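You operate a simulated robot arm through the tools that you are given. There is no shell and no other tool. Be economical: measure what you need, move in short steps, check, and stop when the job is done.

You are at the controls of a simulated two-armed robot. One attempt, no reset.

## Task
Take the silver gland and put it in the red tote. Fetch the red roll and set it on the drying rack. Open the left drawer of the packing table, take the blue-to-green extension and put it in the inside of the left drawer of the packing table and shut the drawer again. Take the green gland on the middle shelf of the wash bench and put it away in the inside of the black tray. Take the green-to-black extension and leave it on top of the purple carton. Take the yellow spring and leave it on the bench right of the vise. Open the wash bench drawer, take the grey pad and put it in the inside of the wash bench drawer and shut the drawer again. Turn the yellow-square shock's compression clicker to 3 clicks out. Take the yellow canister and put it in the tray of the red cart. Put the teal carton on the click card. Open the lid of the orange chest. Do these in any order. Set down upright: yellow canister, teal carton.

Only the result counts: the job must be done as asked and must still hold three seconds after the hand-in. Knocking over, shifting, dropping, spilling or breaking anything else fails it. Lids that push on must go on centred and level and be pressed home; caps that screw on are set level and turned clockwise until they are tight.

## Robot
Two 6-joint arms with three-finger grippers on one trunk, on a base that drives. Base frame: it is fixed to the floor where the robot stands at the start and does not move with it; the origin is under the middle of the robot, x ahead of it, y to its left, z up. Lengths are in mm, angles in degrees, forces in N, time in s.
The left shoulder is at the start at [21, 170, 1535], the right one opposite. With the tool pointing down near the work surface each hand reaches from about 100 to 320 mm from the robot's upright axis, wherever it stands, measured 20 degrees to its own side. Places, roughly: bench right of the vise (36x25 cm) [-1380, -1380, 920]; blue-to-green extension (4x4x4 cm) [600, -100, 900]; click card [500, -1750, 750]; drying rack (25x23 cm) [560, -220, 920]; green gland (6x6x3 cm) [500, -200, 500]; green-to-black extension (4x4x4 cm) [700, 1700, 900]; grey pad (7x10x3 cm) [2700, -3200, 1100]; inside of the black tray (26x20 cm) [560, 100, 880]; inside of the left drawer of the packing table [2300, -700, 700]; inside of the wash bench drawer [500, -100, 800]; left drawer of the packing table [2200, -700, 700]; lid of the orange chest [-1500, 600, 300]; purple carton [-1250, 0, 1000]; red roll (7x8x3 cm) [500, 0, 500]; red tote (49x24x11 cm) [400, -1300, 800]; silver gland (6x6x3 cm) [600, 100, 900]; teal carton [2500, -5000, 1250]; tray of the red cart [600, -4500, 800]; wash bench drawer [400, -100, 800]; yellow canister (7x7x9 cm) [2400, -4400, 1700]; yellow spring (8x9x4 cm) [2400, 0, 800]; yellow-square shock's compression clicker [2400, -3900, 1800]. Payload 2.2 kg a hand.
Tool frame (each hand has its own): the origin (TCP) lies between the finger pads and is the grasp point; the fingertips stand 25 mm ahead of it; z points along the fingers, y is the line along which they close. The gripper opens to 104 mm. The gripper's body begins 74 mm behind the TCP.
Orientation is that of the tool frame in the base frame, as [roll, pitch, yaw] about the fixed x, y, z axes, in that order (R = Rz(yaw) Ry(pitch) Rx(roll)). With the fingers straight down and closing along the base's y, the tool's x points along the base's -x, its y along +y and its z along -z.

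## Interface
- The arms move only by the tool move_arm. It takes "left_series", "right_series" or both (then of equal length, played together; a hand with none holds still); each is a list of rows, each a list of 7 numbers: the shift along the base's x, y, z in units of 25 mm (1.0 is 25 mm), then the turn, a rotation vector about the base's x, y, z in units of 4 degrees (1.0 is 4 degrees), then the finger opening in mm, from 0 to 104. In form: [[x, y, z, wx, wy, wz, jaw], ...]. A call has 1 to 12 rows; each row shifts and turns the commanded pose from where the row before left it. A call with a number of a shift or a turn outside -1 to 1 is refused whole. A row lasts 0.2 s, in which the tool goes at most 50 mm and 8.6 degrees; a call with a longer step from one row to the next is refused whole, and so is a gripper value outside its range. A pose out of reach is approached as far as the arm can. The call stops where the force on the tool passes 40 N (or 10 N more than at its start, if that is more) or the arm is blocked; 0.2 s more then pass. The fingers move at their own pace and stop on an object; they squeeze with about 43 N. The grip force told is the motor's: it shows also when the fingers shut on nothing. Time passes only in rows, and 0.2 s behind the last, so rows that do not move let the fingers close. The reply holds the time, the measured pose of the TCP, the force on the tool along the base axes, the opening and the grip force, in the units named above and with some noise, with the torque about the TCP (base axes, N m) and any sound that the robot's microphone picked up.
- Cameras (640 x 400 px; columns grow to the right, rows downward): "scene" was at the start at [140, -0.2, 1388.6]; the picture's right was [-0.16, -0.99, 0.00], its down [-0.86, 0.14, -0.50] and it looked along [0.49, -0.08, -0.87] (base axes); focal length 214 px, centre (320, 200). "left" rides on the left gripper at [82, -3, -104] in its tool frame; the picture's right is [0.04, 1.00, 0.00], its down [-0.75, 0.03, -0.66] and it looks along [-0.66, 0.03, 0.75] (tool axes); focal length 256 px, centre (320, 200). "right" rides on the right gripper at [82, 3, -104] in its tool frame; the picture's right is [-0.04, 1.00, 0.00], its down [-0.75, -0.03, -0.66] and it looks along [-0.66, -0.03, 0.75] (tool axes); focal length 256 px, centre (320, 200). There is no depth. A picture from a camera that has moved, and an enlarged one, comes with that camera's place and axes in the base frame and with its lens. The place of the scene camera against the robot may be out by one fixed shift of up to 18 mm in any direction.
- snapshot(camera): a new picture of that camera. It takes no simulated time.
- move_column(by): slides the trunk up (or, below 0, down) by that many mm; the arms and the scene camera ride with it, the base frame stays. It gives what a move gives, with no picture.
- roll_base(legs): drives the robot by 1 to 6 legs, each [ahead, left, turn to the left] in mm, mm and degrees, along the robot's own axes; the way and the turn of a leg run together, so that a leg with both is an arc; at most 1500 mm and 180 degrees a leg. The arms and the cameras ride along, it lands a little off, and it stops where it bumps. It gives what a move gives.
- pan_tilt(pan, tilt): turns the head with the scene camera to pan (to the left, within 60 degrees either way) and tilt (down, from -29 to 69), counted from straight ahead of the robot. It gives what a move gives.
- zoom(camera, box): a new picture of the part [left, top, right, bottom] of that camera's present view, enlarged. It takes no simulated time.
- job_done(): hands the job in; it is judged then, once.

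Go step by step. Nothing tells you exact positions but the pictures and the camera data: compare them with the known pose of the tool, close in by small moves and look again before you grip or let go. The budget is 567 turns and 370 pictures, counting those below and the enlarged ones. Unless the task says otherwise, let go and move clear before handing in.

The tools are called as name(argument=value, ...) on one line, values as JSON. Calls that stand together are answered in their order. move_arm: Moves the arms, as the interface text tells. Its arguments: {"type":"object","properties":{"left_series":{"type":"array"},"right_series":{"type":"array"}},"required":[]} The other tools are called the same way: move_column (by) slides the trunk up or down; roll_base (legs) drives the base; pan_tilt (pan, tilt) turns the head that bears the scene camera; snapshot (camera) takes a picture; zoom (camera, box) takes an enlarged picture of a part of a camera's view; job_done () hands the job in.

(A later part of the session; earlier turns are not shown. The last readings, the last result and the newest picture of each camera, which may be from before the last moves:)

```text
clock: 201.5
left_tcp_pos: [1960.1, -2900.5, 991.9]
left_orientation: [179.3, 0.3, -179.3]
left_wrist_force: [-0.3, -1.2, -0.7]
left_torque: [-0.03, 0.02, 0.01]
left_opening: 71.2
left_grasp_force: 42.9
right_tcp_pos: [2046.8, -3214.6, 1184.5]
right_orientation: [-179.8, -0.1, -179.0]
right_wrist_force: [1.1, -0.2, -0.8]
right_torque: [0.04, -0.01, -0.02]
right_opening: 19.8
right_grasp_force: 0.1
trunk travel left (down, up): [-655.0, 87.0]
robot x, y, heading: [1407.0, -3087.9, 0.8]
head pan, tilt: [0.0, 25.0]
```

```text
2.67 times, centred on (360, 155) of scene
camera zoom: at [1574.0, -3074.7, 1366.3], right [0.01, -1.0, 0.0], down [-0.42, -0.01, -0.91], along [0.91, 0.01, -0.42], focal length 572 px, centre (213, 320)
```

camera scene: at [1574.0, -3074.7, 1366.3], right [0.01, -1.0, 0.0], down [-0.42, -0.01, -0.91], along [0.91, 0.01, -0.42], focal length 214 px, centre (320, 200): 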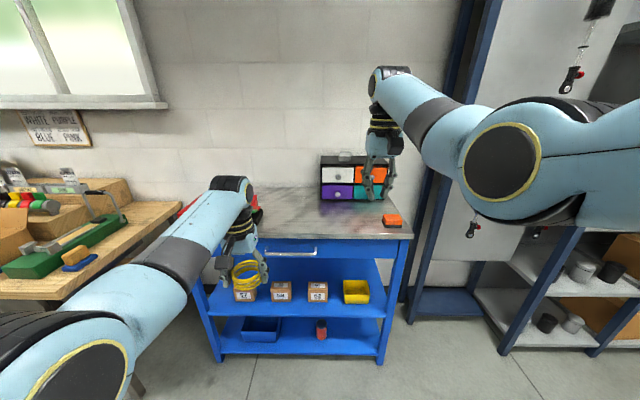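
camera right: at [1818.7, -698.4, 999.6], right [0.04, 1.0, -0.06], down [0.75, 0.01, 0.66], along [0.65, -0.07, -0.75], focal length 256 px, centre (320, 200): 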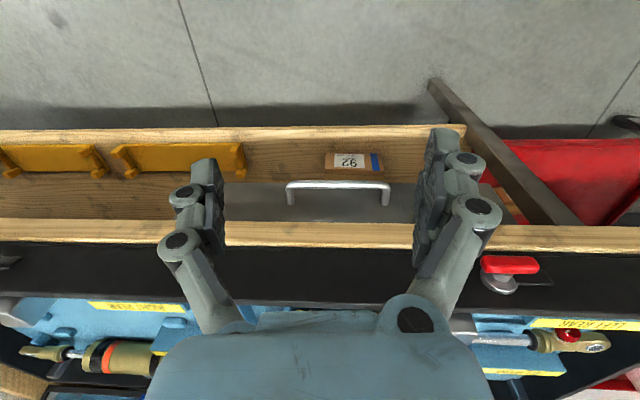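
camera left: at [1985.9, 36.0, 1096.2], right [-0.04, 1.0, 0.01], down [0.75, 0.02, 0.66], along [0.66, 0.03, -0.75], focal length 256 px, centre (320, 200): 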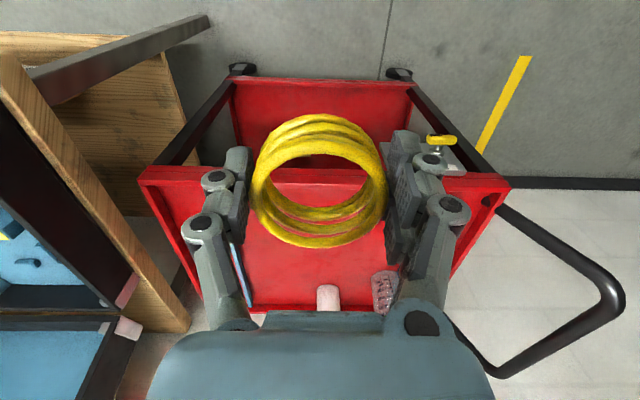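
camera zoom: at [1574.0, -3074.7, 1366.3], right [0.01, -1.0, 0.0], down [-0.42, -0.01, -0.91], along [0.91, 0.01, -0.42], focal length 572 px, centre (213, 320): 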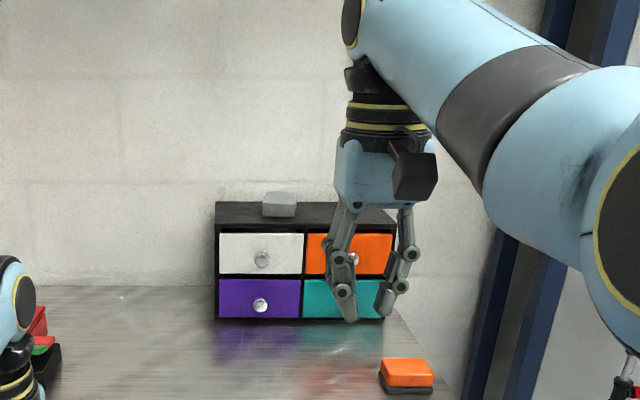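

move_arm(left_series=[[0.4, 0, 0.95, 0, 0, 0, 55], [0.4, 0, 0.95, 0, 0, 0, 55], [0.4, 0, 0.95, 0, 0, 0, 55], [0.4, 0, 0.95, 0, 0, 0, 55], [0.4, 0, 0.95, 0, 0, 0, 55], [0.4, 0, 0.95, 0, 0, 0, 55]], right_series=[[0.3, 0, 0, 0, 0, 0, 60], [0.3, 0, 0, 0, 0, 0, 104], [0.3, 0, 0, 0, 0, 0, 104], [0.3, 0, 0, 0, 0, 0, 104], [0.3, 0, 0, 0, 0, 0, 104], [0.3, 0, 0, 0, 0, 0, 104]])

roll_base(legs=[[480, 27, -0.8]])

snapshot(camera="right")

snapshot(camera="scene")

```text
clock: 202.9
left_tcp_pos: [2019.3, -2901.5, 1136.1]
left_orientation: [179.4, 0.2, -179.3]
left_wrist_force: [0.7, 0.2, -1.6]
left_torque: [0.01, 0.04, 0.01]
left_opening: 71.6
left_grasp_force: 43.4
right_tcp_pos: [2081.9, -3216.7, 1184.0]
right_orientation: [-179.9, -0.1, -179.0]
right_wrist_force: [0.0, -0.1, -0.5]
right_torque: [0.0, 0.04, -0.01]
right_opening: 104.1
right_grasp_force: 0.1
right hand out of reach, approached as far as the arm can: row 5, 6
trunk travel left (down, up): [-655.0, 87.0]
robot x, y, heading: [1406.1, -3089.3, 0.5]
head pan, tilt: [0.0, 25.0]
```

```text
clock: 205.8
left_tcp_pos: [2508.3, -2882.0, 1135.2]
left_orientation: [179.4, 0.4, 179.8]
left_wrist_force: [1.1, -0.1, -0.8]
left_torque: [-0.03, 0.01, 0.06]
left_opening: 71.3
left_grasp_force: 42.4
right_tcp_pos: [2563.7, -3195.7, 1183.2]
right_orientation: [-179.8, -0.1, -180.0]
right_wrist_force: [-0.1, -0.2, -0.4]
right_torque: [0.0, 0.01, 0.01]
right_opening: 104.1
right_grasp_force: 0.0
trunk travel left (down, up): [-655.0, 87.0]
robot x, y, heading: [1890.2, -3056.6, 0.0]
head pan, tilt: [0.0, 25.0]
```

```text
263 pictures are left
camera right: at [2481.4, -3194.6, 1288.1], right [0.04, 1.0, 0.0], down [0.75, -0.03, 0.66], along [0.65, -0.03, -0.76], focal length 256 px, centre (320, 200)
```

right: 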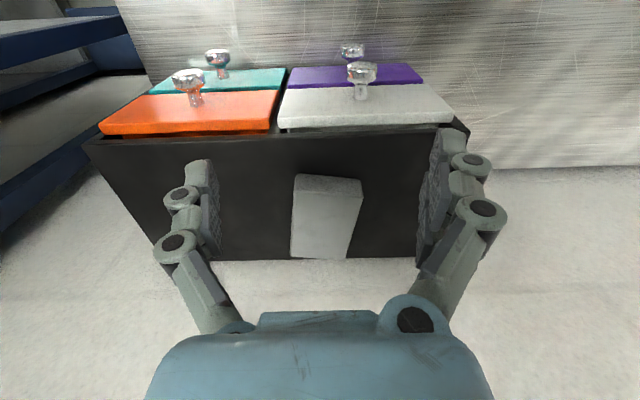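

```text
262 pictures are left
camera scene: at [2059.6, -3046.7, 1366.3], right [0.0, -1.0, 0.0], down [-0.42, 0.0, -0.91], along [0.91, 0.0, -0.42], focal length 214 px, centre (320, 200)
```

scene: 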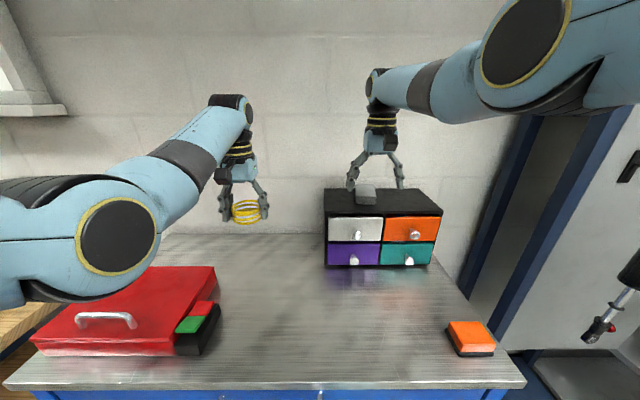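

roll_base(legs=[[90, 0, 0]])

move_column(by=-55)

snapshot(camera="right")

snapshot(camera="scene")

```text
clock: 206.9
left_tcp_pos: [2599.9, -2883.0, 1134.2]
left_orientation: [179.4, 0.2, 179.7]
left_wrist_force: [-0.2, 0.5, -1.2]
left_torque: [-0.02, 0.05, 0.0]
left_opening: 71.2
left_grasp_force: 42.8
right_tcp_pos: [2655.3, -3197.4, 1183.9]
right_orientation: [-179.8, -0.1, 180.0]
right_wrist_force: [-0.3, 0.4, -0.2]
right_torque: [0.03, 0.03, -0.03]
right_opening: 104.0
right_grasp_force: 0.0
trunk travel left (down, up): [-655.0, 87.0]
robot x, y, heading: [1982.9, -3056.9, -0.5]
head pan, tilt: [0.0, 25.0]
```

```text
clock: 207.9
left_tcp_pos: [2599.7, -2882.1, 1080.1]
left_orientation: [179.4, 0.3, 179.8]
left_wrist_force: [0.2, -0.2, -0.2]
left_torque: [0.01, 0.02, 0.04]
left_opening: 71.2
left_grasp_force: 43.4
right_tcp_pos: [2652.7, -3196.7, 1129.0]
right_orientation: [-179.8, 0.1, 180.0]
right_wrist_force: [0.2, 0.0, 0.8]
right_torque: [0.0, 0.0, 0.01]
right_opening: 104.1
right_grasp_force: 0.0
trunk travel left (down, up): [-600.0, 142.0]
robot x, y, heading: [1981.5, -3057.2, -0.1]
head pan, tilt: [0.0, 25.0]
```

```text
261 pictures are left
camera right: at [2571.1, -3195.6, 1233.6], right [0.04, 1.0, 0.0], down [0.75, -0.03, 0.66], along [0.66, -0.03, -0.75], focal length 256 px, centre (320, 200)
```

right: 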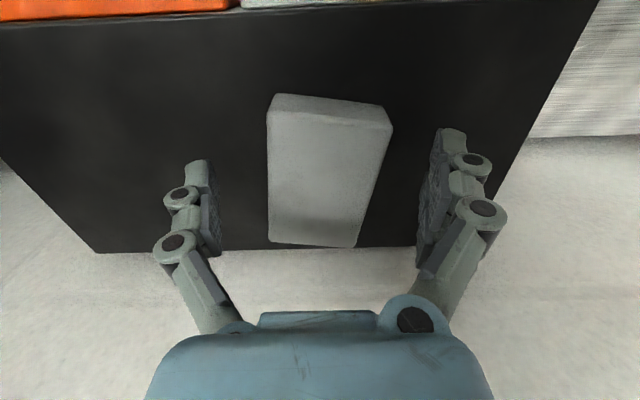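

```text
260 pictures are left
camera scene: at [2149.6, -3047.2, 1311.3], right [0.0, -1.0, 0.0], down [-0.42, 0.0, -0.91], along [0.91, 0.0, -0.42], focal length 214 px, centre (320, 200)
```

scene: 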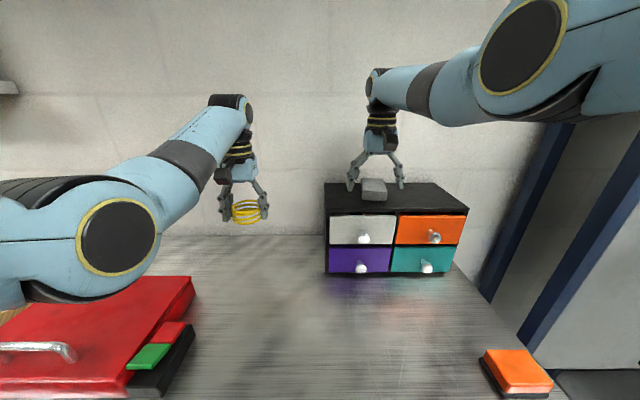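

move_arm(right_series=[[0.05, -0.05, 0, 0, 0, -0.8, 104], [0.05, -0.05, 0, 0, 0, -0.8, 104], [0, 0, 0, 0, 0, -0.8, 104]])

move_column(by=-26)

snapshot(camera="right")

```text
clock: 208.7
left_tcp_pos: [2599.4, -2883.2, 1079.9]
left_orientation: [179.4, 0.3, 179.6]
left_wrist_force: [-0.1, -0.5, -1.0]
left_torque: [0.0, -0.01, -0.02]
left_opening: 71.6
left_grasp_force: 42.4
right_tcp_pos: [2655.4, -3198.9, 1129.3]
right_orientation: [-179.8, 0.0, 170.3]
right_wrist_force: [-0.3, 0.5, -0.5]
right_torque: [0.0, 0.01, 0.02]
right_opening: 104.1
right_grasp_force: 0.0
trunk travel left (down, up): [-600.0, 142.0]
robot x, y, heading: [1984.5, -3059.8, -0.1]
head pan, tilt: [0.0, 25.0]
```

```text
clock: 209.4
left_tcp_pos: [2596.9, -2881.9, 1056.2]
left_orientation: [179.4, 0.3, 179.7]
left_wrist_force: [0.4, 0.3, -0.9]
left_torque: [0.03, 0.01, 0.0]
left_opening: 71.2
left_grasp_force: 43.0
right_tcp_pos: [2656.4, -3199.0, 1109.3]
right_orientation: [-180.0, 0.6, 170.4]
right_wrist_force: [2.5, -2.0, 31.7]
right_torque: [0.39, 0.24, 0.3]
right_opening: 104.6
right_grasp_force: 0.0
trunk travel left (down, up): [-574.0, 168.0]
robot x, y, heading: [1983.7, -3056.7, -0.3]
head pan, tilt: [0.0, 25.0]
```

```text
259 pictures are left
camera right: at [2574.0, -3184.2, 1212.7], right [0.21, 0.98, 0.0], down [0.73, -0.15, 0.66], along [0.65, -0.14, -0.75], focal length 256 px, centre (320, 200)
```

right: 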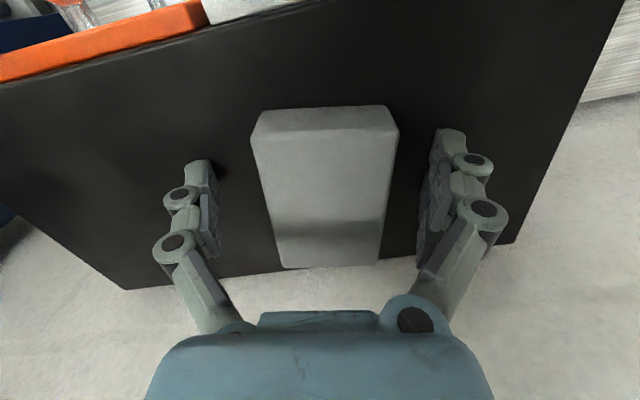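

move_column(by=8)

move_arm(right_series=[[0, 0.0, 0, 0, 0, 0, 80], [0, 0, 0, 0, 0, 0, 60], [0, 0, 0, 0, 0, 0, 50], [0, 0, 0, 0, 0, 0, 50], [0, 0, 0, 0, 0, 0, 50]])

move_column(by=60)

snapshot(camera="right")

```text
clock: 210.0
left_tcp_pos: [2597.8, -2882.1, 1063.5]
left_orientation: [179.4, 0.4, 179.6]
left_wrist_force: [-0.6, 0.4, -1.9]
left_torque: [-0.02, -0.02, 0.02]
left_opening: 71.6
left_grasp_force: 43.3
right_tcp_pos: [2656.3, -3198.8, 1109.7]
right_orientation: [-179.8, -0.1, 170.4]
right_wrist_force: [6.3, 0.8, 8.1]
right_torque: [0.43, -0.29, -0.38]
right_opening: 104.0
right_grasp_force: 0.0
trunk travel left (down, up): [-582.0, 160.0]
robot x, y, heading: [1986.6, -3057.6, -0.4]
head pan, tilt: [0.0, 25.0]
```

```text
clock: 211.2
left_tcp_pos: [2597.5, -2878.3, 1063.1]
left_orientation: [179.5, 0.4, 179.8]
left_wrist_force: [-0.6, -0.9, -1.0]
left_torque: [0.04, 0.01, -0.01]
left_opening: 71.2
left_grasp_force: 42.8
right_tcp_pos: [2654.6, -3193.9, 1115.3]
right_orientation: [-179.8, 0.2, 170.6]
right_wrist_force: [4.9, 22.8, 31.0]
right_torque: [1.71, 0.1, -0.21]
right_opening: 73.1
right_grasp_force: 16.8
trunk travel left (down, up): [-582.0, 160.0]
robot x, y, heading: [1981.8, -3056.0, -0.2]
head pan, tilt: [0.0, 25.0]
```

```text
clock: 212.2
left_tcp_pos: [2600.0, -2882.9, 1123.1]
left_orientation: [179.3, 0.3, 179.7]
left_wrist_force: [0.1, 0.7, -1.0]
left_torque: [0.03, -0.01, -0.03]
left_opening: 71.3
left_grasp_force: 42.9
right_tcp_pos: [2654.4, -3201.1, 1171.3]
right_orientation: [-179.8, -0.1, 170.3]
right_wrist_force: [0.1, -0.6, -0.9]
right_torque: [0.01, -0.01, 0.02]
right_opening: 59.4
right_grasp_force: 42.4
trunk travel left (down, up): [-642.0, 100.0]
robot x, y, heading: [1981.2, -3056.5, -0.3]
head pan, tilt: [0.0, 25.0]
```

```text
258 pictures are left
camera right: at [2574.7, -3186.0, 1274.5], right [0.21, 0.98, 0.0], down [0.74, -0.15, 0.66], along [0.64, -0.14, -0.76], focal length 256 px, centre (320, 200)
```

right: 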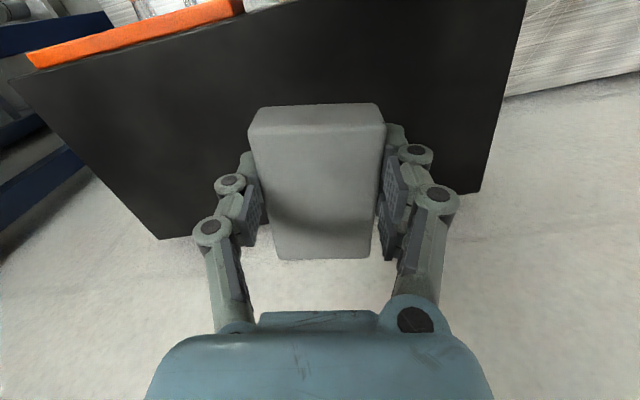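

Pad held. Now back out and travel round to the aisle; then turn to face the vise bench.

roll_base(legs=[[-580, 0, 0.3], [-1500, 0, 0], [-340, 0, 0]])

roll_base(legs=[[0, 0, 180]])

pan_tilt(pan=-20, tilt=20)

snapshot(camera="scene")

```text
clock: 224.4
left_tcp_pos: [171.4, -2880.2, 1122.2]
left_orientation: [179.4, 0.3, -179.5]
left_wrist_force: [0.2, 0.6, -1.0]
left_torque: [-0.01, -0.02, 0.0]
left_opening: 70.9
left_grasp_force: 42.5
right_tcp_pos: [231.2, -3197.0, 1171.3]
right_orientation: [-179.8, 0.0, 171.2]
right_wrist_force: [-0.7, -0.4, -0.7]
right_torque: [-0.02, 0.03, 0.02]
right_opening: 59.2
right_grasp_force: 43.1
trunk travel left (down, up): [-642.0, 100.0]
robot x, y, heading: [-444.8, -3063.7, 0.4]
head pan, tilt: [0.0, 25.0]
```

```text
clock: 232.1
left_tcp_pos: [-1059.7, -3239.9, 1122.5]
left_orientation: [179.3, 0.3, -0.1]
left_wrist_force: [-0.1, 0.0, -0.3]
left_torque: [0.03, 0.02, -0.02]
left_opening: 70.6
left_grasp_force: 43.4
right_tcp_pos: [-1114.9, -2921.8, 1170.6]
right_orientation: [-179.8, -0.1, -9.5]
right_wrist_force: [-0.9, -0.1, -0.4]
right_torque: [0.0, 0.01, -0.01]
right_opening: 59.4
right_grasp_force: 42.9
trunk travel left (down, up): [-642.0, 100.0]
robot x, y, heading: [-438.4, -3066.1, 179.9]
head pan, tilt: [0.0, 25.0]
```

```text
clock: 232.9
left_tcp_pos: [-1058.8, -3239.0, 1121.9]
left_orientation: [179.4, 0.3, -0.3]
left_wrist_force: [-0.2, 0.2, -1.2]
left_torque: [0.03, -0.01, -0.02]
left_opening: 70.3
left_grasp_force: 42.9
right_tcp_pos: [-1115.3, -2922.5, 1170.1]
right_orientation: [-179.9, 0.0, -9.5]
right_wrist_force: [0.9, 0.2, 1.0]
right_torque: [-0.03, -0.01, -0.01]
right_opening: 59.1
right_grasp_force: 43.1
trunk travel left (down, up): [-642.0, 100.0]
robot x, y, heading: [-440.6, -3066.6, 179.8]
head pan, tilt: [-20.0, 20.0]
```

```text
257 pictures are left
camera scene: at [-597.3, -3022.3, 1361.4], right [0.34, 0.94, 0.0], down [0.32, -0.12, -0.94], along [-0.88, 0.32, -0.34], focal length 214 px, centre (320, 200)
```

scene: 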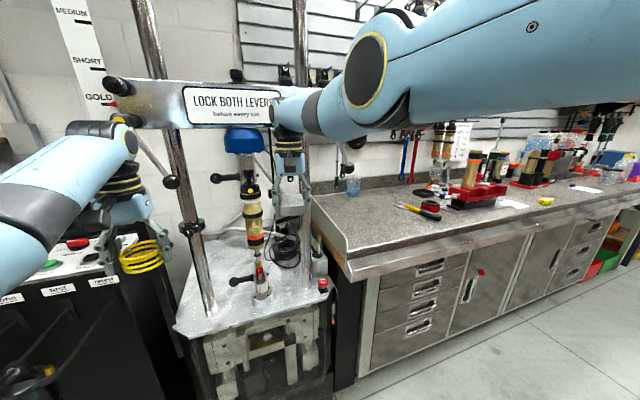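

roll_base(legs=[[-110, 0, 0], [0, -1450, 0]])

pan_tilt(pan=0, tilt=35)

snapshot(camera="scene")

snapshot(camera="left")

```text
clock: 240.9
left_tcp_pos: [-955.8, -1803.1, 1122.2]
left_orientation: [179.4, 0.4, 0.6]
left_wrist_force: [-0.4, 0.4, -1.3]
left_torque: [-0.03, 0.01, -0.02]
left_opening: 70.5
left_grasp_force: 42.5
right_tcp_pos: [-1018.4, -1487.2, 1171.2]
right_orientation: [-179.9, 0.0, -8.7]
right_wrist_force: [0.3, 1.0, 0.6]
right_torque: [0.04, 0.03, -0.01]
right_opening: 59.6
right_grasp_force: 42.9
trunk travel left (down, up): [-642.0, 100.0]
robot x, y, heading: [-344.5, -1616.9, -179.0]
head pan, tilt: [-20.0, 20.0]
```

```text
clock: 241.7
left_tcp_pos: [-956.4, -1803.9, 1122.2]
left_orientation: [179.4, 0.2, 0.8]
left_wrist_force: [0.6, 1.1, -1.3]
left_torque: [0.03, 0.01, -0.02]
left_opening: 70.1
left_grasp_force: 42.5
right_tcp_pos: [-1017.2, -1487.9, 1171.2]
right_orientation: [-179.8, 0.0, -8.7]
right_wrist_force: [-0.3, 0.3, -0.3]
right_torque: [0.0, 0.01, 0.0]
right_opening: 59.5
right_grasp_force: 43.1
trunk travel left (down, up): [-642.0, 100.0]
robot x, y, heading: [-339.6, -1616.5, -179.3]
head pan, tilt: [0.0, 35.0]
```

```text
256 pictures are left
camera scene: at [-498.4, -1610.0, 1337.6], right [-0.01, 1.0, 0.0], down [0.57, 0.01, -0.82], along [-0.82, -0.01, -0.57], focal length 214 px, centre (320, 200)
```

scene: 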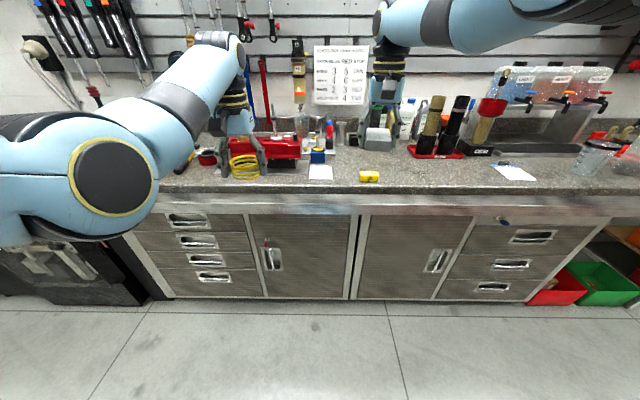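

```text
255 pictures are left
camera left: at [-875.6, -1798.3, 1226.1], right [0.05, -1.0, 0.01], down [-0.75, -0.03, 0.66], along [-0.66, -0.04, -0.75], focal length 256 px, centre (320, 200)
```

left: 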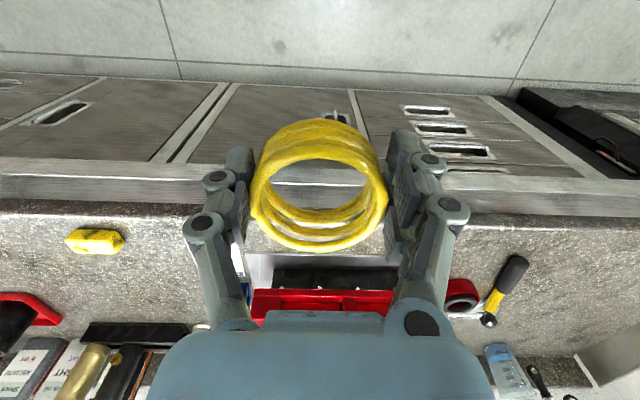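

zoom(camera="scene", box=[280, 80, 520, 230])

snapshot(camera="right")

```text
2.67 times, centred on (400, 155) of scene
camera zoom: at [-498.4, -1610.0, 1337.6], right [-0.01, 1.0, 0.0], down [0.57, 0.01, -0.82], along [-0.82, -0.01, -0.57], focal length 572 px, centre (107, 320)
```

zoom: 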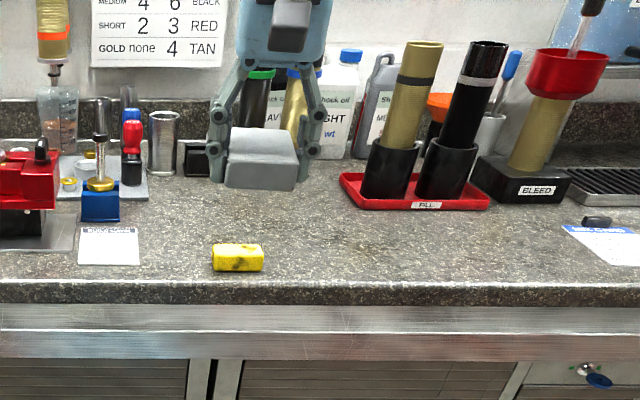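

```text
253 pictures are left
camera right: at [-938.6, -1505.0, 1275.4], right [-0.19, -0.98, 0.0], down [-0.74, 0.14, 0.66], along [-0.64, 0.13, -0.75], focal length 256 px, centre (320, 200)
```

right: 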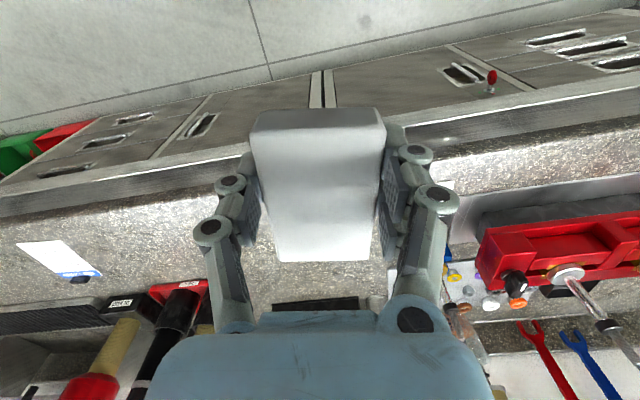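

Free spot for the spring: about (-1345,-1330), between the yellow block and the red tray. I'll fold the right hand with the pad low and close first.

move_arm(right_series=[[0.6, 0.15, -0.62, 0, 0, 0.5, 50], [0.6, 0.15, -0.62, 0, 0, 0.5, 50], [0.6, 0.15, -0.9, 0, 0, 0.5, 50], [0.6, 0.15, -0.9, 0, 0, 0.5, 50], [0.6, 0.15, -0.9, 0, 0, 0.2, 50], [0.6, 0.15, -0.9, 0, 0, 0, 50], [0.8, 0.15, -0.9, 0, 0, 0, 50], [0.8, 0.15, -0.9, 0, 0, 0, 50], [0.8, 0.15, -0.9, 0, 0, 0, 50], [0.8, 0, -0.9, 0, 0, 0, 50]], left_series=[[0, 0, -0.3, 0, 0, 0, 55], [0, 0, -0.3, 0, 0, 0, 55], [0, 0, -0.3, 0, 0, 0, 55], [0, 0, -0.3, 0, 0, 0, 55], [0, 0, -0.3, 0, 0, 0, 55], [0, 0, -0.3, 0, 0, 0, 55], [0, 0, -0.3, 0, 0, 0, 55], [0, 0, 0, 0, 0, 0, 55], [0, 0, 0, 0, 0, 0, 55], [0, 0, 0, 0, 0, 0, 55]])

move_arm(right_series=[[0.8, 0, -0.7, 0, 0, 0, 50], [0.8, 0, -0.7, 0, 0, 0, 50], [0.8, 0, -0.7, 0, 0, 0, 50], [0.8, 0, -0.7, 0, 0, 0, 50], [1, 0, -0.5, 0, 0, 0, 50], [1, 0, -0.5, 0, 0, 0, 50], [1, 0, -0.5, 0, 0, 0, 50], [1, 0, -0.5, 0, 0, 0, 50]])

snapshot(camera="right")

```text
clock: 243.9
left_tcp_pos: [-955.5, -1802.6, 1069.8]
left_orientation: [179.4, 0.3, 0.8]
left_wrist_force: [-0.3, 0.4, -0.5]
left_torque: [-0.01, -0.01, -0.02]
left_opening: 70.5
left_grasp_force: 43.6
right_tcp_pos: [-847.5, -1451.7, 959.4]
right_orientation: [-179.9, 0.1, 0.2]
right_wrist_force: [-0.4, 0.3, 0.0]
right_torque: [0.02, -0.02, -0.02]
right_opening: 59.4
right_grasp_force: 43.8
trunk travel left (down, up): [-642.0, 100.0]
robot x, y, heading: [-340.2, -1617.4, -179.1]
head pan, tilt: [0.0, 35.0]
```

```text
clock: 245.7
left_tcp_pos: [-954.9, -1802.3, 1069.5]
left_orientation: [179.4, 0.3, 0.7]
left_wrist_force: [0.5, 0.4, -1.3]
left_torque: [-0.04, 0.03, -0.02]
left_opening: 70.4
left_grasp_force: 42.9
right_tcp_pos: [-674.4, -1442.3, 842.0]
right_orientation: [-178.8, 0.6, 0.4]
right_wrist_force: [-0.1, -0.3, -0.1]
right_torque: [-0.01, -0.01, -0.03]
right_opening: 59.1
right_grasp_force: 43.5
trunk travel left (down, up): [-642.0, 100.0]
robot x, y, heading: [-342.0, -1618.1, -179.1]
head pan, tilt: [0.0, 35.0]
```

```text
252 pictures are left
camera right: at [-591.7, -1449.0, 944.7], right [-0.03, -1.0, -0.02], down [-0.75, 0.01, 0.67], along [-0.66, 0.04, -0.75], focal length 256 px, centre (320, 200)
```

right: 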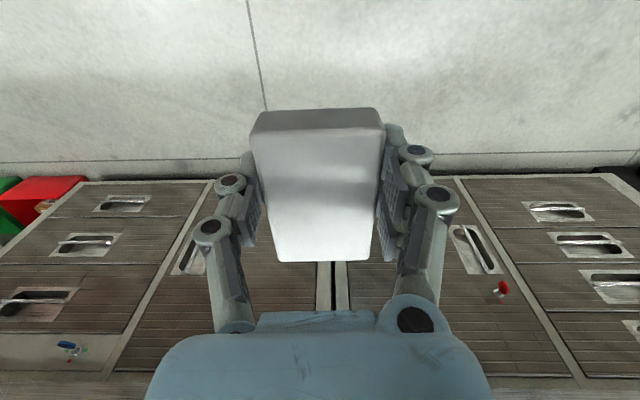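

roll_base(legs=[[0, -472, -0.9], [300, 0, 0]])

snapshot(camera="scene")

snapshot(camera="left")

```text
clock: 250.2
left_tcp_pos: [-1263.7, -1327.2, 1069.1]
left_orientation: [179.4, 0.4, 0.2]
left_wrist_force: [0.0, -0.1, -0.4]
left_torque: [-0.02, -0.04, 0.0]
left_opening: 70.4
left_grasp_force: 43.3
right_tcp_pos: [-972.3, -968.8, 838.5]
right_orientation: [-178.7, 0.0, -0.1]
right_wrist_force: [-0.2, -0.4, -0.6]
right_torque: [0.01, -0.03, -0.01]
right_opening: 59.2
right_grasp_force: 42.9
trunk travel left (down, up): [-642.0, 100.0]
robot x, y, heading: [-647.9, -1148.1, -179.9]
head pan, tilt: [0.0, 35.0]
```

```text
251 pictures are left
camera scene: at [-804.9, -1139.2, 1337.5], right [-0.01, 1.0, 0.0], down [0.57, 0.0, -0.82], along [-0.82, 0.0, -0.57], focal length 214 px, centre (320, 200)
```

scene: 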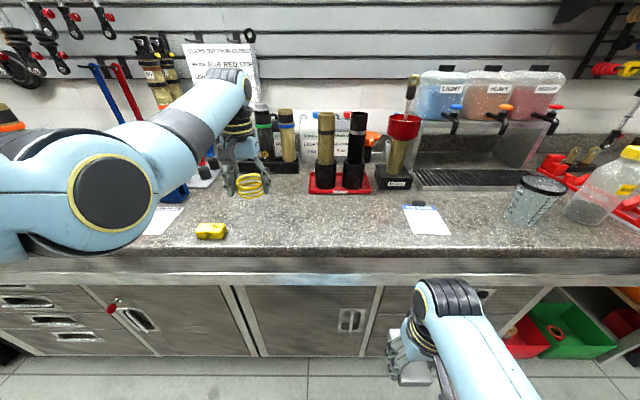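

```text
250 pictures are left
camera left: at [-1184.0, -1323.0, 1172.9], right [0.04, -1.0, 0.01], down [-0.75, -0.03, 0.66], along [-0.66, -0.04, -0.75], focal length 256 px, centre (320, 200)
```

left: 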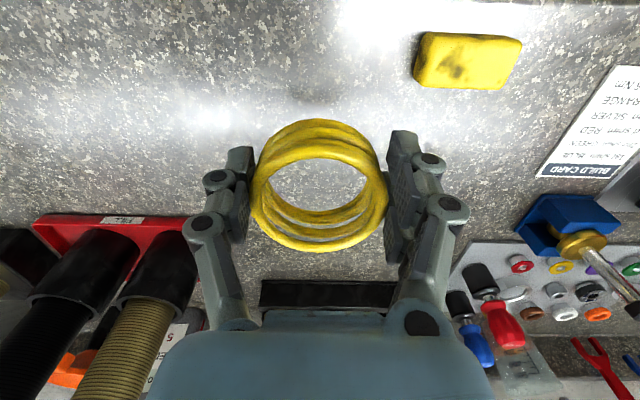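

roll_base(legs=[[65, 0, 0]])

move_column(by=-100)

snapshot(camera="left")

snapshot(camera="scene")

```text
clock: 251.2
left_tcp_pos: [-1330.2, -1328.7, 1068.3]
left_orientation: [179.6, 0.2, 0.2]
left_wrist_force: [-1.0, -0.2, -1.4]
left_torque: [-0.01, -0.03, -0.02]
left_opening: 70.3
left_grasp_force: 43.2
right_tcp_pos: [-1038.5, -968.9, 837.5]
right_orientation: [-178.6, -0.2, -0.1]
right_wrist_force: [0.0, 0.6, -0.3]
right_torque: [0.02, -0.04, -0.01]
right_opening: 59.3
right_grasp_force: 42.7
trunk travel left (down, up): [-642.0, 100.0]
robot x, y, heading: [-717.0, -1150.4, -179.3]
head pan, tilt: [0.0, 35.0]
```

```text
clock: 252.5
left_tcp_pos: [-1329.1, -1328.1, 970.3]
left_orientation: [179.4, 0.3, 0.3]
left_wrist_force: [0.7, -0.9, -0.8]
left_torque: [0.0, 0.0, -0.01]
left_opening: 70.3
left_grasp_force: 42.3
right_tcp_pos: [-1036.7, -968.5, 737.6]
right_orientation: [-178.6, -0.2, 0.0]
right_wrist_force: [0.0, -0.8, 0.0]
right_torque: [-0.02, -0.02, 0.03]
right_opening: 59.6
right_grasp_force: 43.4
trunk travel left (down, up): [-542.0, 200.0]
robot x, y, heading: [-712.4, -1151.1, -179.7]
head pan, tilt: [0.0, 35.0]
```

```text
249 pictures are left
camera left: at [-1247.8, -1323.9, 1073.5], right [0.04, -1.0, 0.01], down [-0.75, -0.03, 0.66], along [-0.66, -0.04, -0.75], focal length 256 px, centre (320, 200)
```

left: 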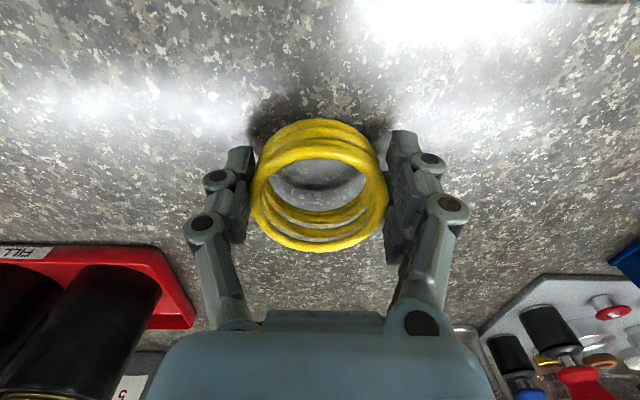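

```text
248 pictures are left
camera scene: at [-869.5, -1139.8, 1237.1], right [-0.01, 1.0, 0.0], down [0.57, 0.0, -0.82], along [-0.82, -0.01, -0.57], focal length 214 px, centre (320, 200)
```

scene: 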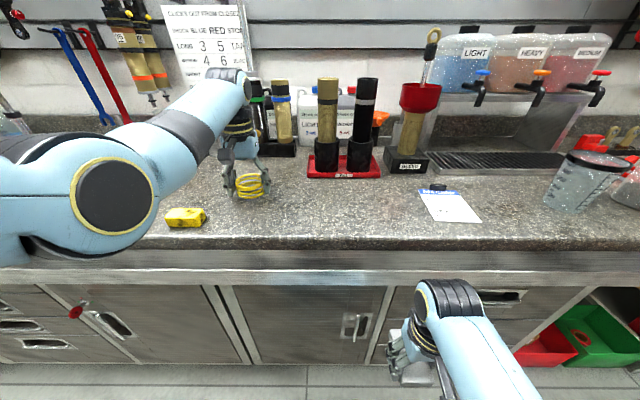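

move_column(by=-18)

move_arm(left_series=[[0, 0, -0.16, 0, 0, 0, 55], [0, 0, -0.16, 0, 0, 0, 55], [0, 0, -0.16, 0, 0, 0, 55], [0, 0, -0.16, 0, 0, 0, 55], [0, 0, -0.16, 0, 0, 0, 55], [0, 0, -0.16, 0, 0, 0, 55]])

snapshot(camera="left")

```text
clock: 253.2
left_tcp_pos: [-1329.5, -1328.2, 956.5]
left_orientation: [179.4, 0.8, 0.3]
left_wrist_force: [-2.7, -2.1, 29.6]
left_torque: [0.13, -0.75, -0.06]
left_opening: 70.6
left_grasp_force: 43.1
right_tcp_pos: [-1036.2, -967.1, 720.7]
right_orientation: [-178.6, 0.1, -0.2]
right_wrist_force: [0.1, 0.4, -0.4]
right_torque: [0.02, -0.02, 0.01]
right_opening: 59.3
right_grasp_force: 43.3
trunk travel left (down, up): [-524.0, 218.0]
robot x, y, heading: [-713.3, -1153.2, -179.7]
head pan, tilt: [0.0, 35.0]
```

```text
clock: 253.5
left_tcp_pos: [-1331.1, -1329.0, 956.7]
left_orientation: [179.4, 1.0, 0.3]
left_wrist_force: [4.7, -0.5, 15.3]
left_torque: [0.12, -0.64, 0.0]
left_opening: 70.6
left_grasp_force: 42.7
right_tcp_pos: [-1036.5, -967.3, 719.1]
right_orientation: [-178.5, 0.0, -0.1]
right_wrist_force: [-0.1, 0.6, -0.6]
right_torque: [0.01, 0.01, -0.01]
right_opening: 59.5
right_grasp_force: 42.6
trunk travel left (down, up): [-524.0, 218.0]
robot x, y, heading: [-712.3, -1150.1, -179.7]
head pan, tilt: [0.0, 35.0]
stopped in row 1 (left hand): the force on the tool passed its limit at 44 N (the readings are from after the stop); the commanded pose is now the measured one
```

```text
247 pictures are left
camera left: at [-1249.2, -1323.9, 1059.1], right [0.05, -1.0, 0.01], down [-0.74, -0.03, 0.67], along [-0.67, -0.04, -0.74], focal length 256 px, centre (320, 200)
```

left: 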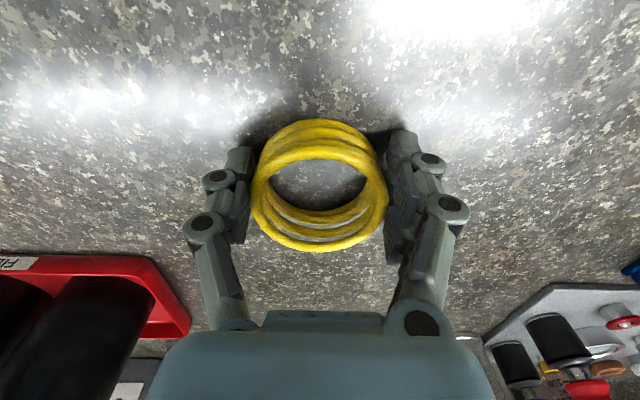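

Spring is on the bench. Release and lift.

move_arm(left_series=[[0, 0, 0.04, 0, 0, 0, 70], [0, 0, 0, 0, 0, 0, 76], [0, 0, 0, 0, 0, 0, 90], [0, 0, 0, 0, 0, 0, 100], [0, 0, 0, 0, 0, 0, 100]])

move_column(by=120)

snapshot(camera="left")

```text
clock: 254.7
left_tcp_pos: [-1330.5, -1328.5, 954.7]
left_orientation: [179.4, 0.8, 0.2]
left_wrist_force: [-0.5, -0.1, 0.5]
left_torque: [-0.04, 0.02, -0.02]
left_opening: 100.0
left_grasp_force: 0.1
right_tcp_pos: [-1037.3, -968.6, 720.0]
right_orientation: [-178.4, 0.0, -0.2]
right_wrist_force: [0.7, -0.5, 0.4]
right_torque: [-0.03, -0.01, 0.0]
right_opening: 59.3
right_grasp_force: 42.9
trunk travel left (down, up): [-524.0, 218.0]
robot x, y, heading: [-714.5, -1146.9, -179.7]
head pan, tilt: [0.0, 35.0]
```

```text
clock: 256.2
left_tcp_pos: [-1330.9, -1328.7, 1075.4]
left_orientation: [179.4, 0.8, 0.3]
left_wrist_force: [-0.3, -0.2, 0.2]
left_torque: [0.0, -0.01, 0.01]
left_opening: 100.1
left_grasp_force: 0.1
right_tcp_pos: [-1037.0, -969.2, 839.6]
right_orientation: [-178.6, -0.1, -0.1]
right_wrist_force: [-0.2, -0.5, -0.3]
right_torque: [-0.01, -0.01, -0.03]
right_opening: 59.8
right_grasp_force: 42.8
trunk travel left (down, up): [-644.0, 98.0]
robot x, y, heading: [-715.7, -1148.5, -179.4]
head pan, tilt: [0.0, 35.0]
```

```text
246 pictures are left
camera left: at [-1249.8, -1324.2, 1177.6], right [0.05, -1.0, 0.01], down [-0.74, -0.03, 0.67], along [-0.67, -0.04, -0.74], focal length 256 px, centre (320, 200)
```

left: 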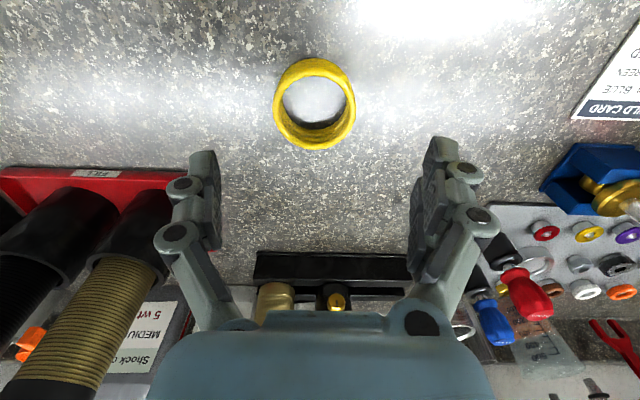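

Spring placed. Next, the wash bench drawer with the pad: back off, turn round and go to the wash bench.

roll_base(legs=[[-330, 0, 0], [0, 0, 180], [0, 1150, 0]])

pan_tilt(pan=0, tilt=45)

snapshot(camera="scene")

```text
clock: 271.2
left_tcp_pos: [206.6, 188.4, 1074.8]
left_orientation: [179.3, 0.8, -179.6]
left_wrist_force: [-1.0, 0.7, 0.6]
left_torque: [-0.04, 0.01, -0.01]
left_opening: 100.0
left_grasp_force: 0.0
right_tcp_pos: [-87.7, -172.9, 839.8]
right_orientation: [-178.6, 0.1, -180.0]
right_wrist_force: [-0.6, 0.2, -1.1]
right_torque: [0.01, 0.01, 0.02]
right_opening: 59.5
right_grasp_force: 42.9
trunk travel left (down, up): [-644.0, 98.0]
robot x, y, heading: [-410.1, 4.4, 0.6]
head pan, tilt: [0.0, 35.0]
```

```text
clock: 271.9
left_tcp_pos: [207.7, 186.8, 1075.4]
left_orientation: [179.4, 0.7, -179.5]
left_wrist_force: [0.1, 1.0, -0.5]
left_torque: [-0.01, -0.04, 0.0]
left_opening: 100.1
left_grasp_force: 0.0
right_tcp_pos: [-86.0, -172.2, 840.2]
right_orientation: [-178.6, 0.1, -180.0]
right_wrist_force: [0.5, 0.0, 0.2]
right_torque: [0.0, -0.01, 0.0]
right_opening: 59.7
right_grasp_force: 43.4
trunk travel left (down, up): [-644.0, 98.0]
robot x, y, heading: [-411.4, 9.1, 0.3]
head pan, tilt: [0.0, 45.0]
```

```text
245 pictures are left
camera scene: at [-254.0, 18.9, 1324.9], right [0.01, -1.0, 0.0], down [-0.71, -0.01, -0.71], along [0.71, 0.01, -0.71], focal length 214 px, centre (320, 200)
```

scene: 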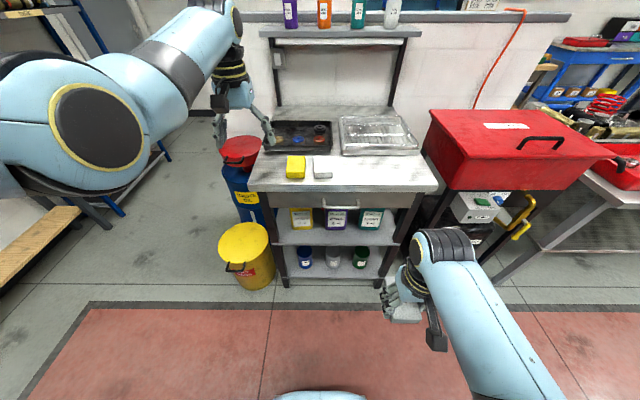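

zoom(camera="scene", box=[240, 170, 440, 295])

```text
3.20 times, centred on (340, 232) of scene
camera zoom: at [-254.0, 18.9, 1324.9], right [0.01, -1.0, 0.0], down [-0.71, -0.01, -0.71], along [0.71, 0.01, -0.71], focal length 686 px, centre (256, 96)
```

zoom: 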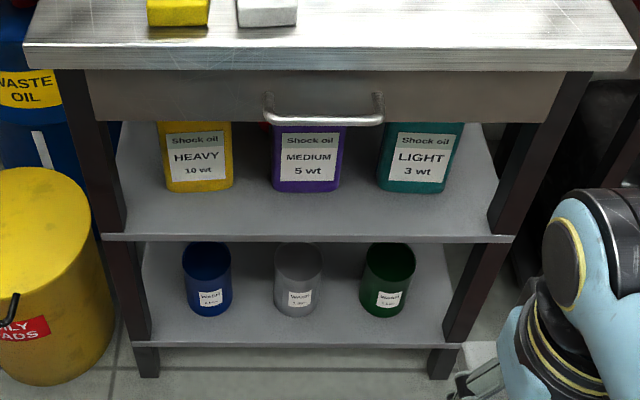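

move_arm(left_series=[[-0.5, 0, -1, 0, 0, 0, 100], [-0.8, 0, -1, 0, 0, 0, 60], [-0.9, 0, -1, 0, 0, 0, 34], [-1, 0, -0.9, 0, 0, 0, 34], [-1, 0, -0.9, 0, 0, 0, 34], [-1, 0, -0.9, 0, 0, 0, 34], [-1, 0, -0.8, 0, 0, 0, 34], [0, 0, 0, 0, 0, 0, 34]])

move_arm(left_series=[[0.1, 0.13, 0.16, -0.665, -0.665, 0.976, 34], [0.1, 0.13, 0.16, -0.665, -0.665, 0.976, 34], [0.1, 0.13, 0.16, -0.665, -0.665, 0.976, 34], [0.1, 0.13, 0.16, -0.665, -0.665, 0.976, 34], [0.1, 0.13, 0.16, -0.665, -0.665, 0.976, 34], [0.1, 0.13, 0.16, -0.665, -0.665, 0.976, 34], [0.1, 0.13, 0.16, -0.665, -0.665, 0.976, 34], [0.1, 0.13, 0.16, -0.665, -0.665, 0.976, 34], [0.1, 0.13, 0.16, -0.665, -0.665, 0.976, 34], [0.1, 0.13, 0.16, -0.665, -0.665, 0.976, 34]])

move_arm(left_series=[[0.1, 0.13, 0.16, -0.665, -0.665, 0.976, 34], [0.1, 0.13, 0.16, -0.665, -0.665, 0.976, 34], [0.1, 0.13, 0.16, -0.665, -0.665, 0.976, 34], [0.1, 0.13, 0.16, -0.665, -0.665, 0.976, 34], [0.1, 0.13, 0.16, -0.665, -0.665, 0.976, 34], [0.1, 0.13, 0.16, -0.665, -0.665, 0.976, 34], [0.1, 0.13, 0.16, -0.665, -0.665, 0.976, 34], [0.1, 0.13, 0.16, -0.665, -0.665, 0.976, 34], [0.1, 0.13, 0.16, -0.665, -0.665, 0.976, 34], [0.1, 0.13, 0.16, -0.665, -0.665, 0.976, 34]])

snapshot(camera="left")

```text
clock: 273.7
left_tcp_pos: [53.0, 188.8, 910.9]
left_orientation: [179.4, 0.8, -179.7]
left_wrist_force: [0.3, 0.9, -0.3]
left_torque: [-0.01, -0.01, -0.02]
left_opening: 33.8
left_grasp_force: 0.0
right_tcp_pos: [-86.9, -172.2, 839.4]
right_orientation: [-178.6, -0.1, 180.0]
right_wrist_force: [0.3, 0.0, -0.4]
right_torque: [0.01, 0.0, 0.01]
right_opening: 59.2
right_grasp_force: 43.4
trunk travel left (down, up): [-644.0, 98.0]
robot x, y, heading: [-412.9, 10.4, 0.7]
head pan, tilt: [0.0, 45.0]
```

```text
clock: 275.9
left_tcp_pos: [77.5, 220.0, 952.8]
left_orientation: [-146.1, 15.0, -134.2]
left_wrist_force: [-0.4, 0.3, -0.2]
left_torque: [0.02, 0.01, -0.01]
left_opening: 34.2
left_grasp_force: 0.1
right_tcp_pos: [-87.7, -173.6, 839.1]
right_orientation: [-178.6, 0.0, -180.0]
right_wrist_force: [-0.1, 0.1, 0.6]
right_torque: [-0.04, 0.02, -0.01]
right_opening: 59.4
right_grasp_force: 43.1
trunk travel left (down, up): [-644.0, 98.0]
robot x, y, heading: [-411.7, 8.8, 0.4]
head pan, tilt: [0.0, 45.0]
```

```text
clock: 278.1
left_tcp_pos: [102.8, 251.7, 992.9]
left_orientation: [-112.2, 0.0, -89.2]
left_wrist_force: [0.4, 0.4, -0.5]
left_torque: [0.0, 0.03, 0.01]
left_opening: 34.0
left_grasp_force: 0.1
right_tcp_pos: [-87.0, -172.6, 838.6]
right_orientation: [-178.6, 0.0, 180.0]
right_wrist_force: [-0.2, -0.2, -0.8]
right_torque: [-0.01, 0.01, 0.0]
right_opening: 59.8
right_grasp_force: 42.6
trunk travel left (down, up): [-644.0, 98.0]
robot x, y, heading: [-410.5, 8.3, 0.4]
head pan, tilt: [0.0, 45.0]
```

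```text
243 pictures are left
camera left: at [7.1, 168.7, 1034.9], right [-0.37, -0.05, -0.93], down [-0.63, 0.74, 0.22], along [0.68, 0.67, -0.31], focal length 256 px, centre (320, 200)
```

left: 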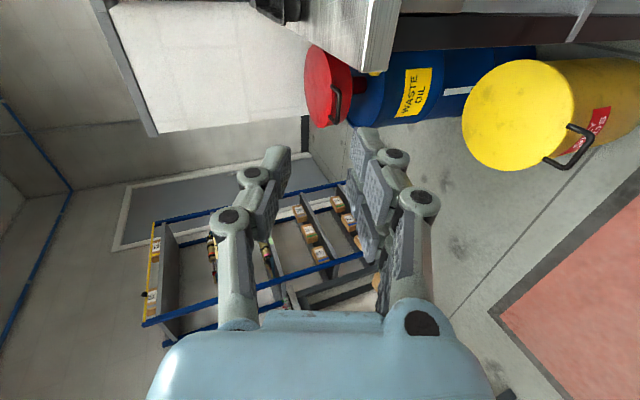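

roll_base(legs=[[0, -300, -0.4]])

move_column(by=-150)

snapshot(camera="left")

snapshot(camera="scene")

```text
clock: 280.2
left_tcp_pos: [104.8, -53.0, 992.5]
left_orientation: [-112.1, 0.1, -89.8]
left_wrist_force: [0.9, 0.4, -0.5]
left_torque: [0.05, -0.01, 0.01]
left_opening: 33.9
left_grasp_force: 0.0
right_tcp_pos: [-86.8, -475.0, 838.8]
right_orientation: [-178.5, -0.1, 179.4]
right_wrist_force: [0.5, -0.6, -0.1]
right_torque: [0.02, 0.02, 0.01]
right_opening: 59.0
right_grasp_force: 42.8
trunk travel left (down, up): [-644.0, 98.0]
robot x, y, heading: [-407.8, -288.9, -0.1]
head pan, tilt: [0.0, 45.0]
```

```text
clock: 281.9
left_tcp_pos: [106.3, -51.8, 842.4]
left_orientation: [-112.0, 0.1, -89.7]
left_wrist_force: [-0.6, 0.1, 1.0]
left_torque: [-0.02, -0.01, 0.01]
left_opening: 34.1
left_grasp_force: 0.1
right_tcp_pos: [-88.8, -475.3, 689.5]
right_orientation: [-178.6, 0.0, 179.5]
right_wrist_force: [0.9, -0.2, 0.1]
right_torque: [-0.03, 0.03, 0.02]
right_opening: 59.6
right_grasp_force: 42.9
trunk travel left (down, up): [-494.0, 248.0]
robot x, y, heading: [-409.7, -293.6, 0.0]
head pan, tilt: [0.0, 45.0]
```

```text
242 pictures are left
camera left: at [9.5, -134.4, 885.2], right [-0.38, -0.04, -0.93], down [-0.62, 0.75, 0.22], along [0.69, 0.66, -0.31], focal length 256 px, centre (320, 200)
```

left: 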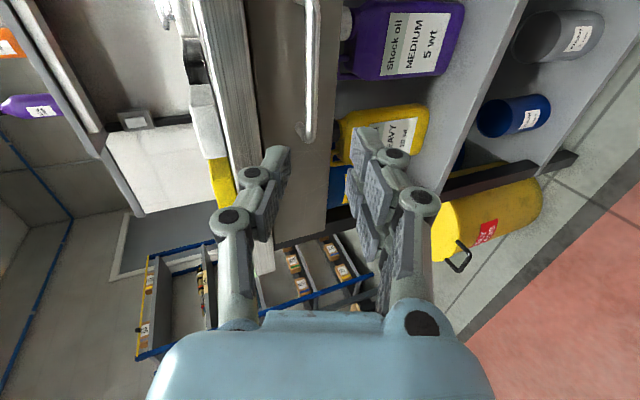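

```text
241 pictures are left
camera scene: at [-251.7, -281.9, 1173.7], right [0.0, -1.0, 0.0], down [-0.71, 0.0, -0.71], along [0.71, 0.0, -0.71], focal length 214 px, centre (320, 200)
```

scene: 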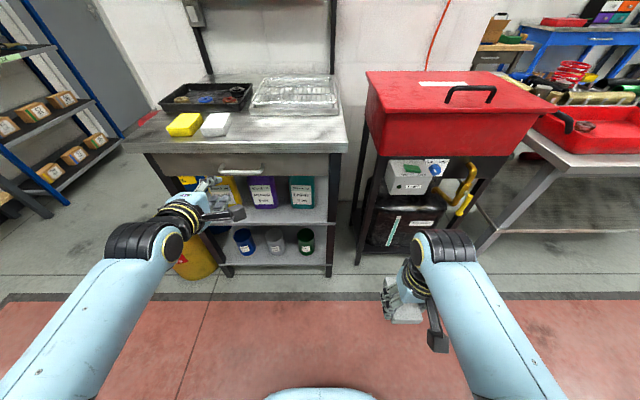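

move_column(by=-43)

roll_base(legs=[[95, -5, 0]])

snapshot(camera="left")

```text
clock: 282.8
left_tcp_pos: [105.5, -50.9, 800.2]
left_orientation: [-112.1, 0.2, -89.7]
left_wrist_force: [1.1, -0.3, -0.8]
left_torque: [0.0, -0.01, 0.0]
left_opening: 34.0
left_grasp_force: 0.1
right_tcp_pos: [-87.9, -476.9, 645.6]
right_orientation: [-178.4, 0.0, 179.5]
right_wrist_force: [-0.5, -0.3, 0.0]
right_torque: [-0.02, -0.03, 0.03]
right_opening: 59.4
right_grasp_force: 43.0
trunk travel left (down, up): [-451.0, 291.0]
robot x, y, heading: [-409.9, -292.0, -0.1]
head pan, tilt: [0.0, 45.0]
```

```text
clock: 283.9
left_tcp_pos: [200.7, -56.0, 799.2]
left_orientation: [-112.2, 0.1, -89.6]
left_wrist_force: [0.2, 0.3, 0.0]
left_torque: [0.02, 0.01, 0.02]
left_opening: 33.9
left_grasp_force: 0.0
right_tcp_pos: [10.4, -481.3, 646.2]
right_orientation: [-178.4, -0.1, 179.5]
right_wrist_force: [0.5, -0.7, -0.1]
right_torque: [0.0, 0.02, -0.03]
right_opening: 59.5
right_grasp_force: 43.1
trunk travel left (down, up): [-451.0, 291.0]
robot x, y, heading: [-315.0, -299.8, -0.1]
head pan, tilt: [0.0, 45.0]
```

```text
240 pictures are left
camera left: at [105.2, -138.9, 841.2], right [-0.38, -0.04, -0.93], down [-0.62, 0.75, 0.22], along [0.68, 0.66, -0.31], focal length 256 px, centre (320, 200)
```

left: 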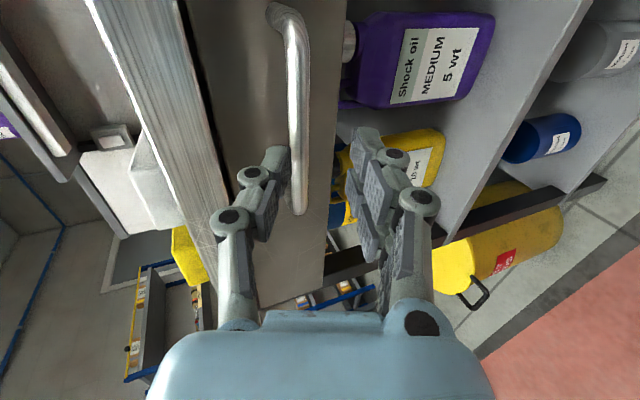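

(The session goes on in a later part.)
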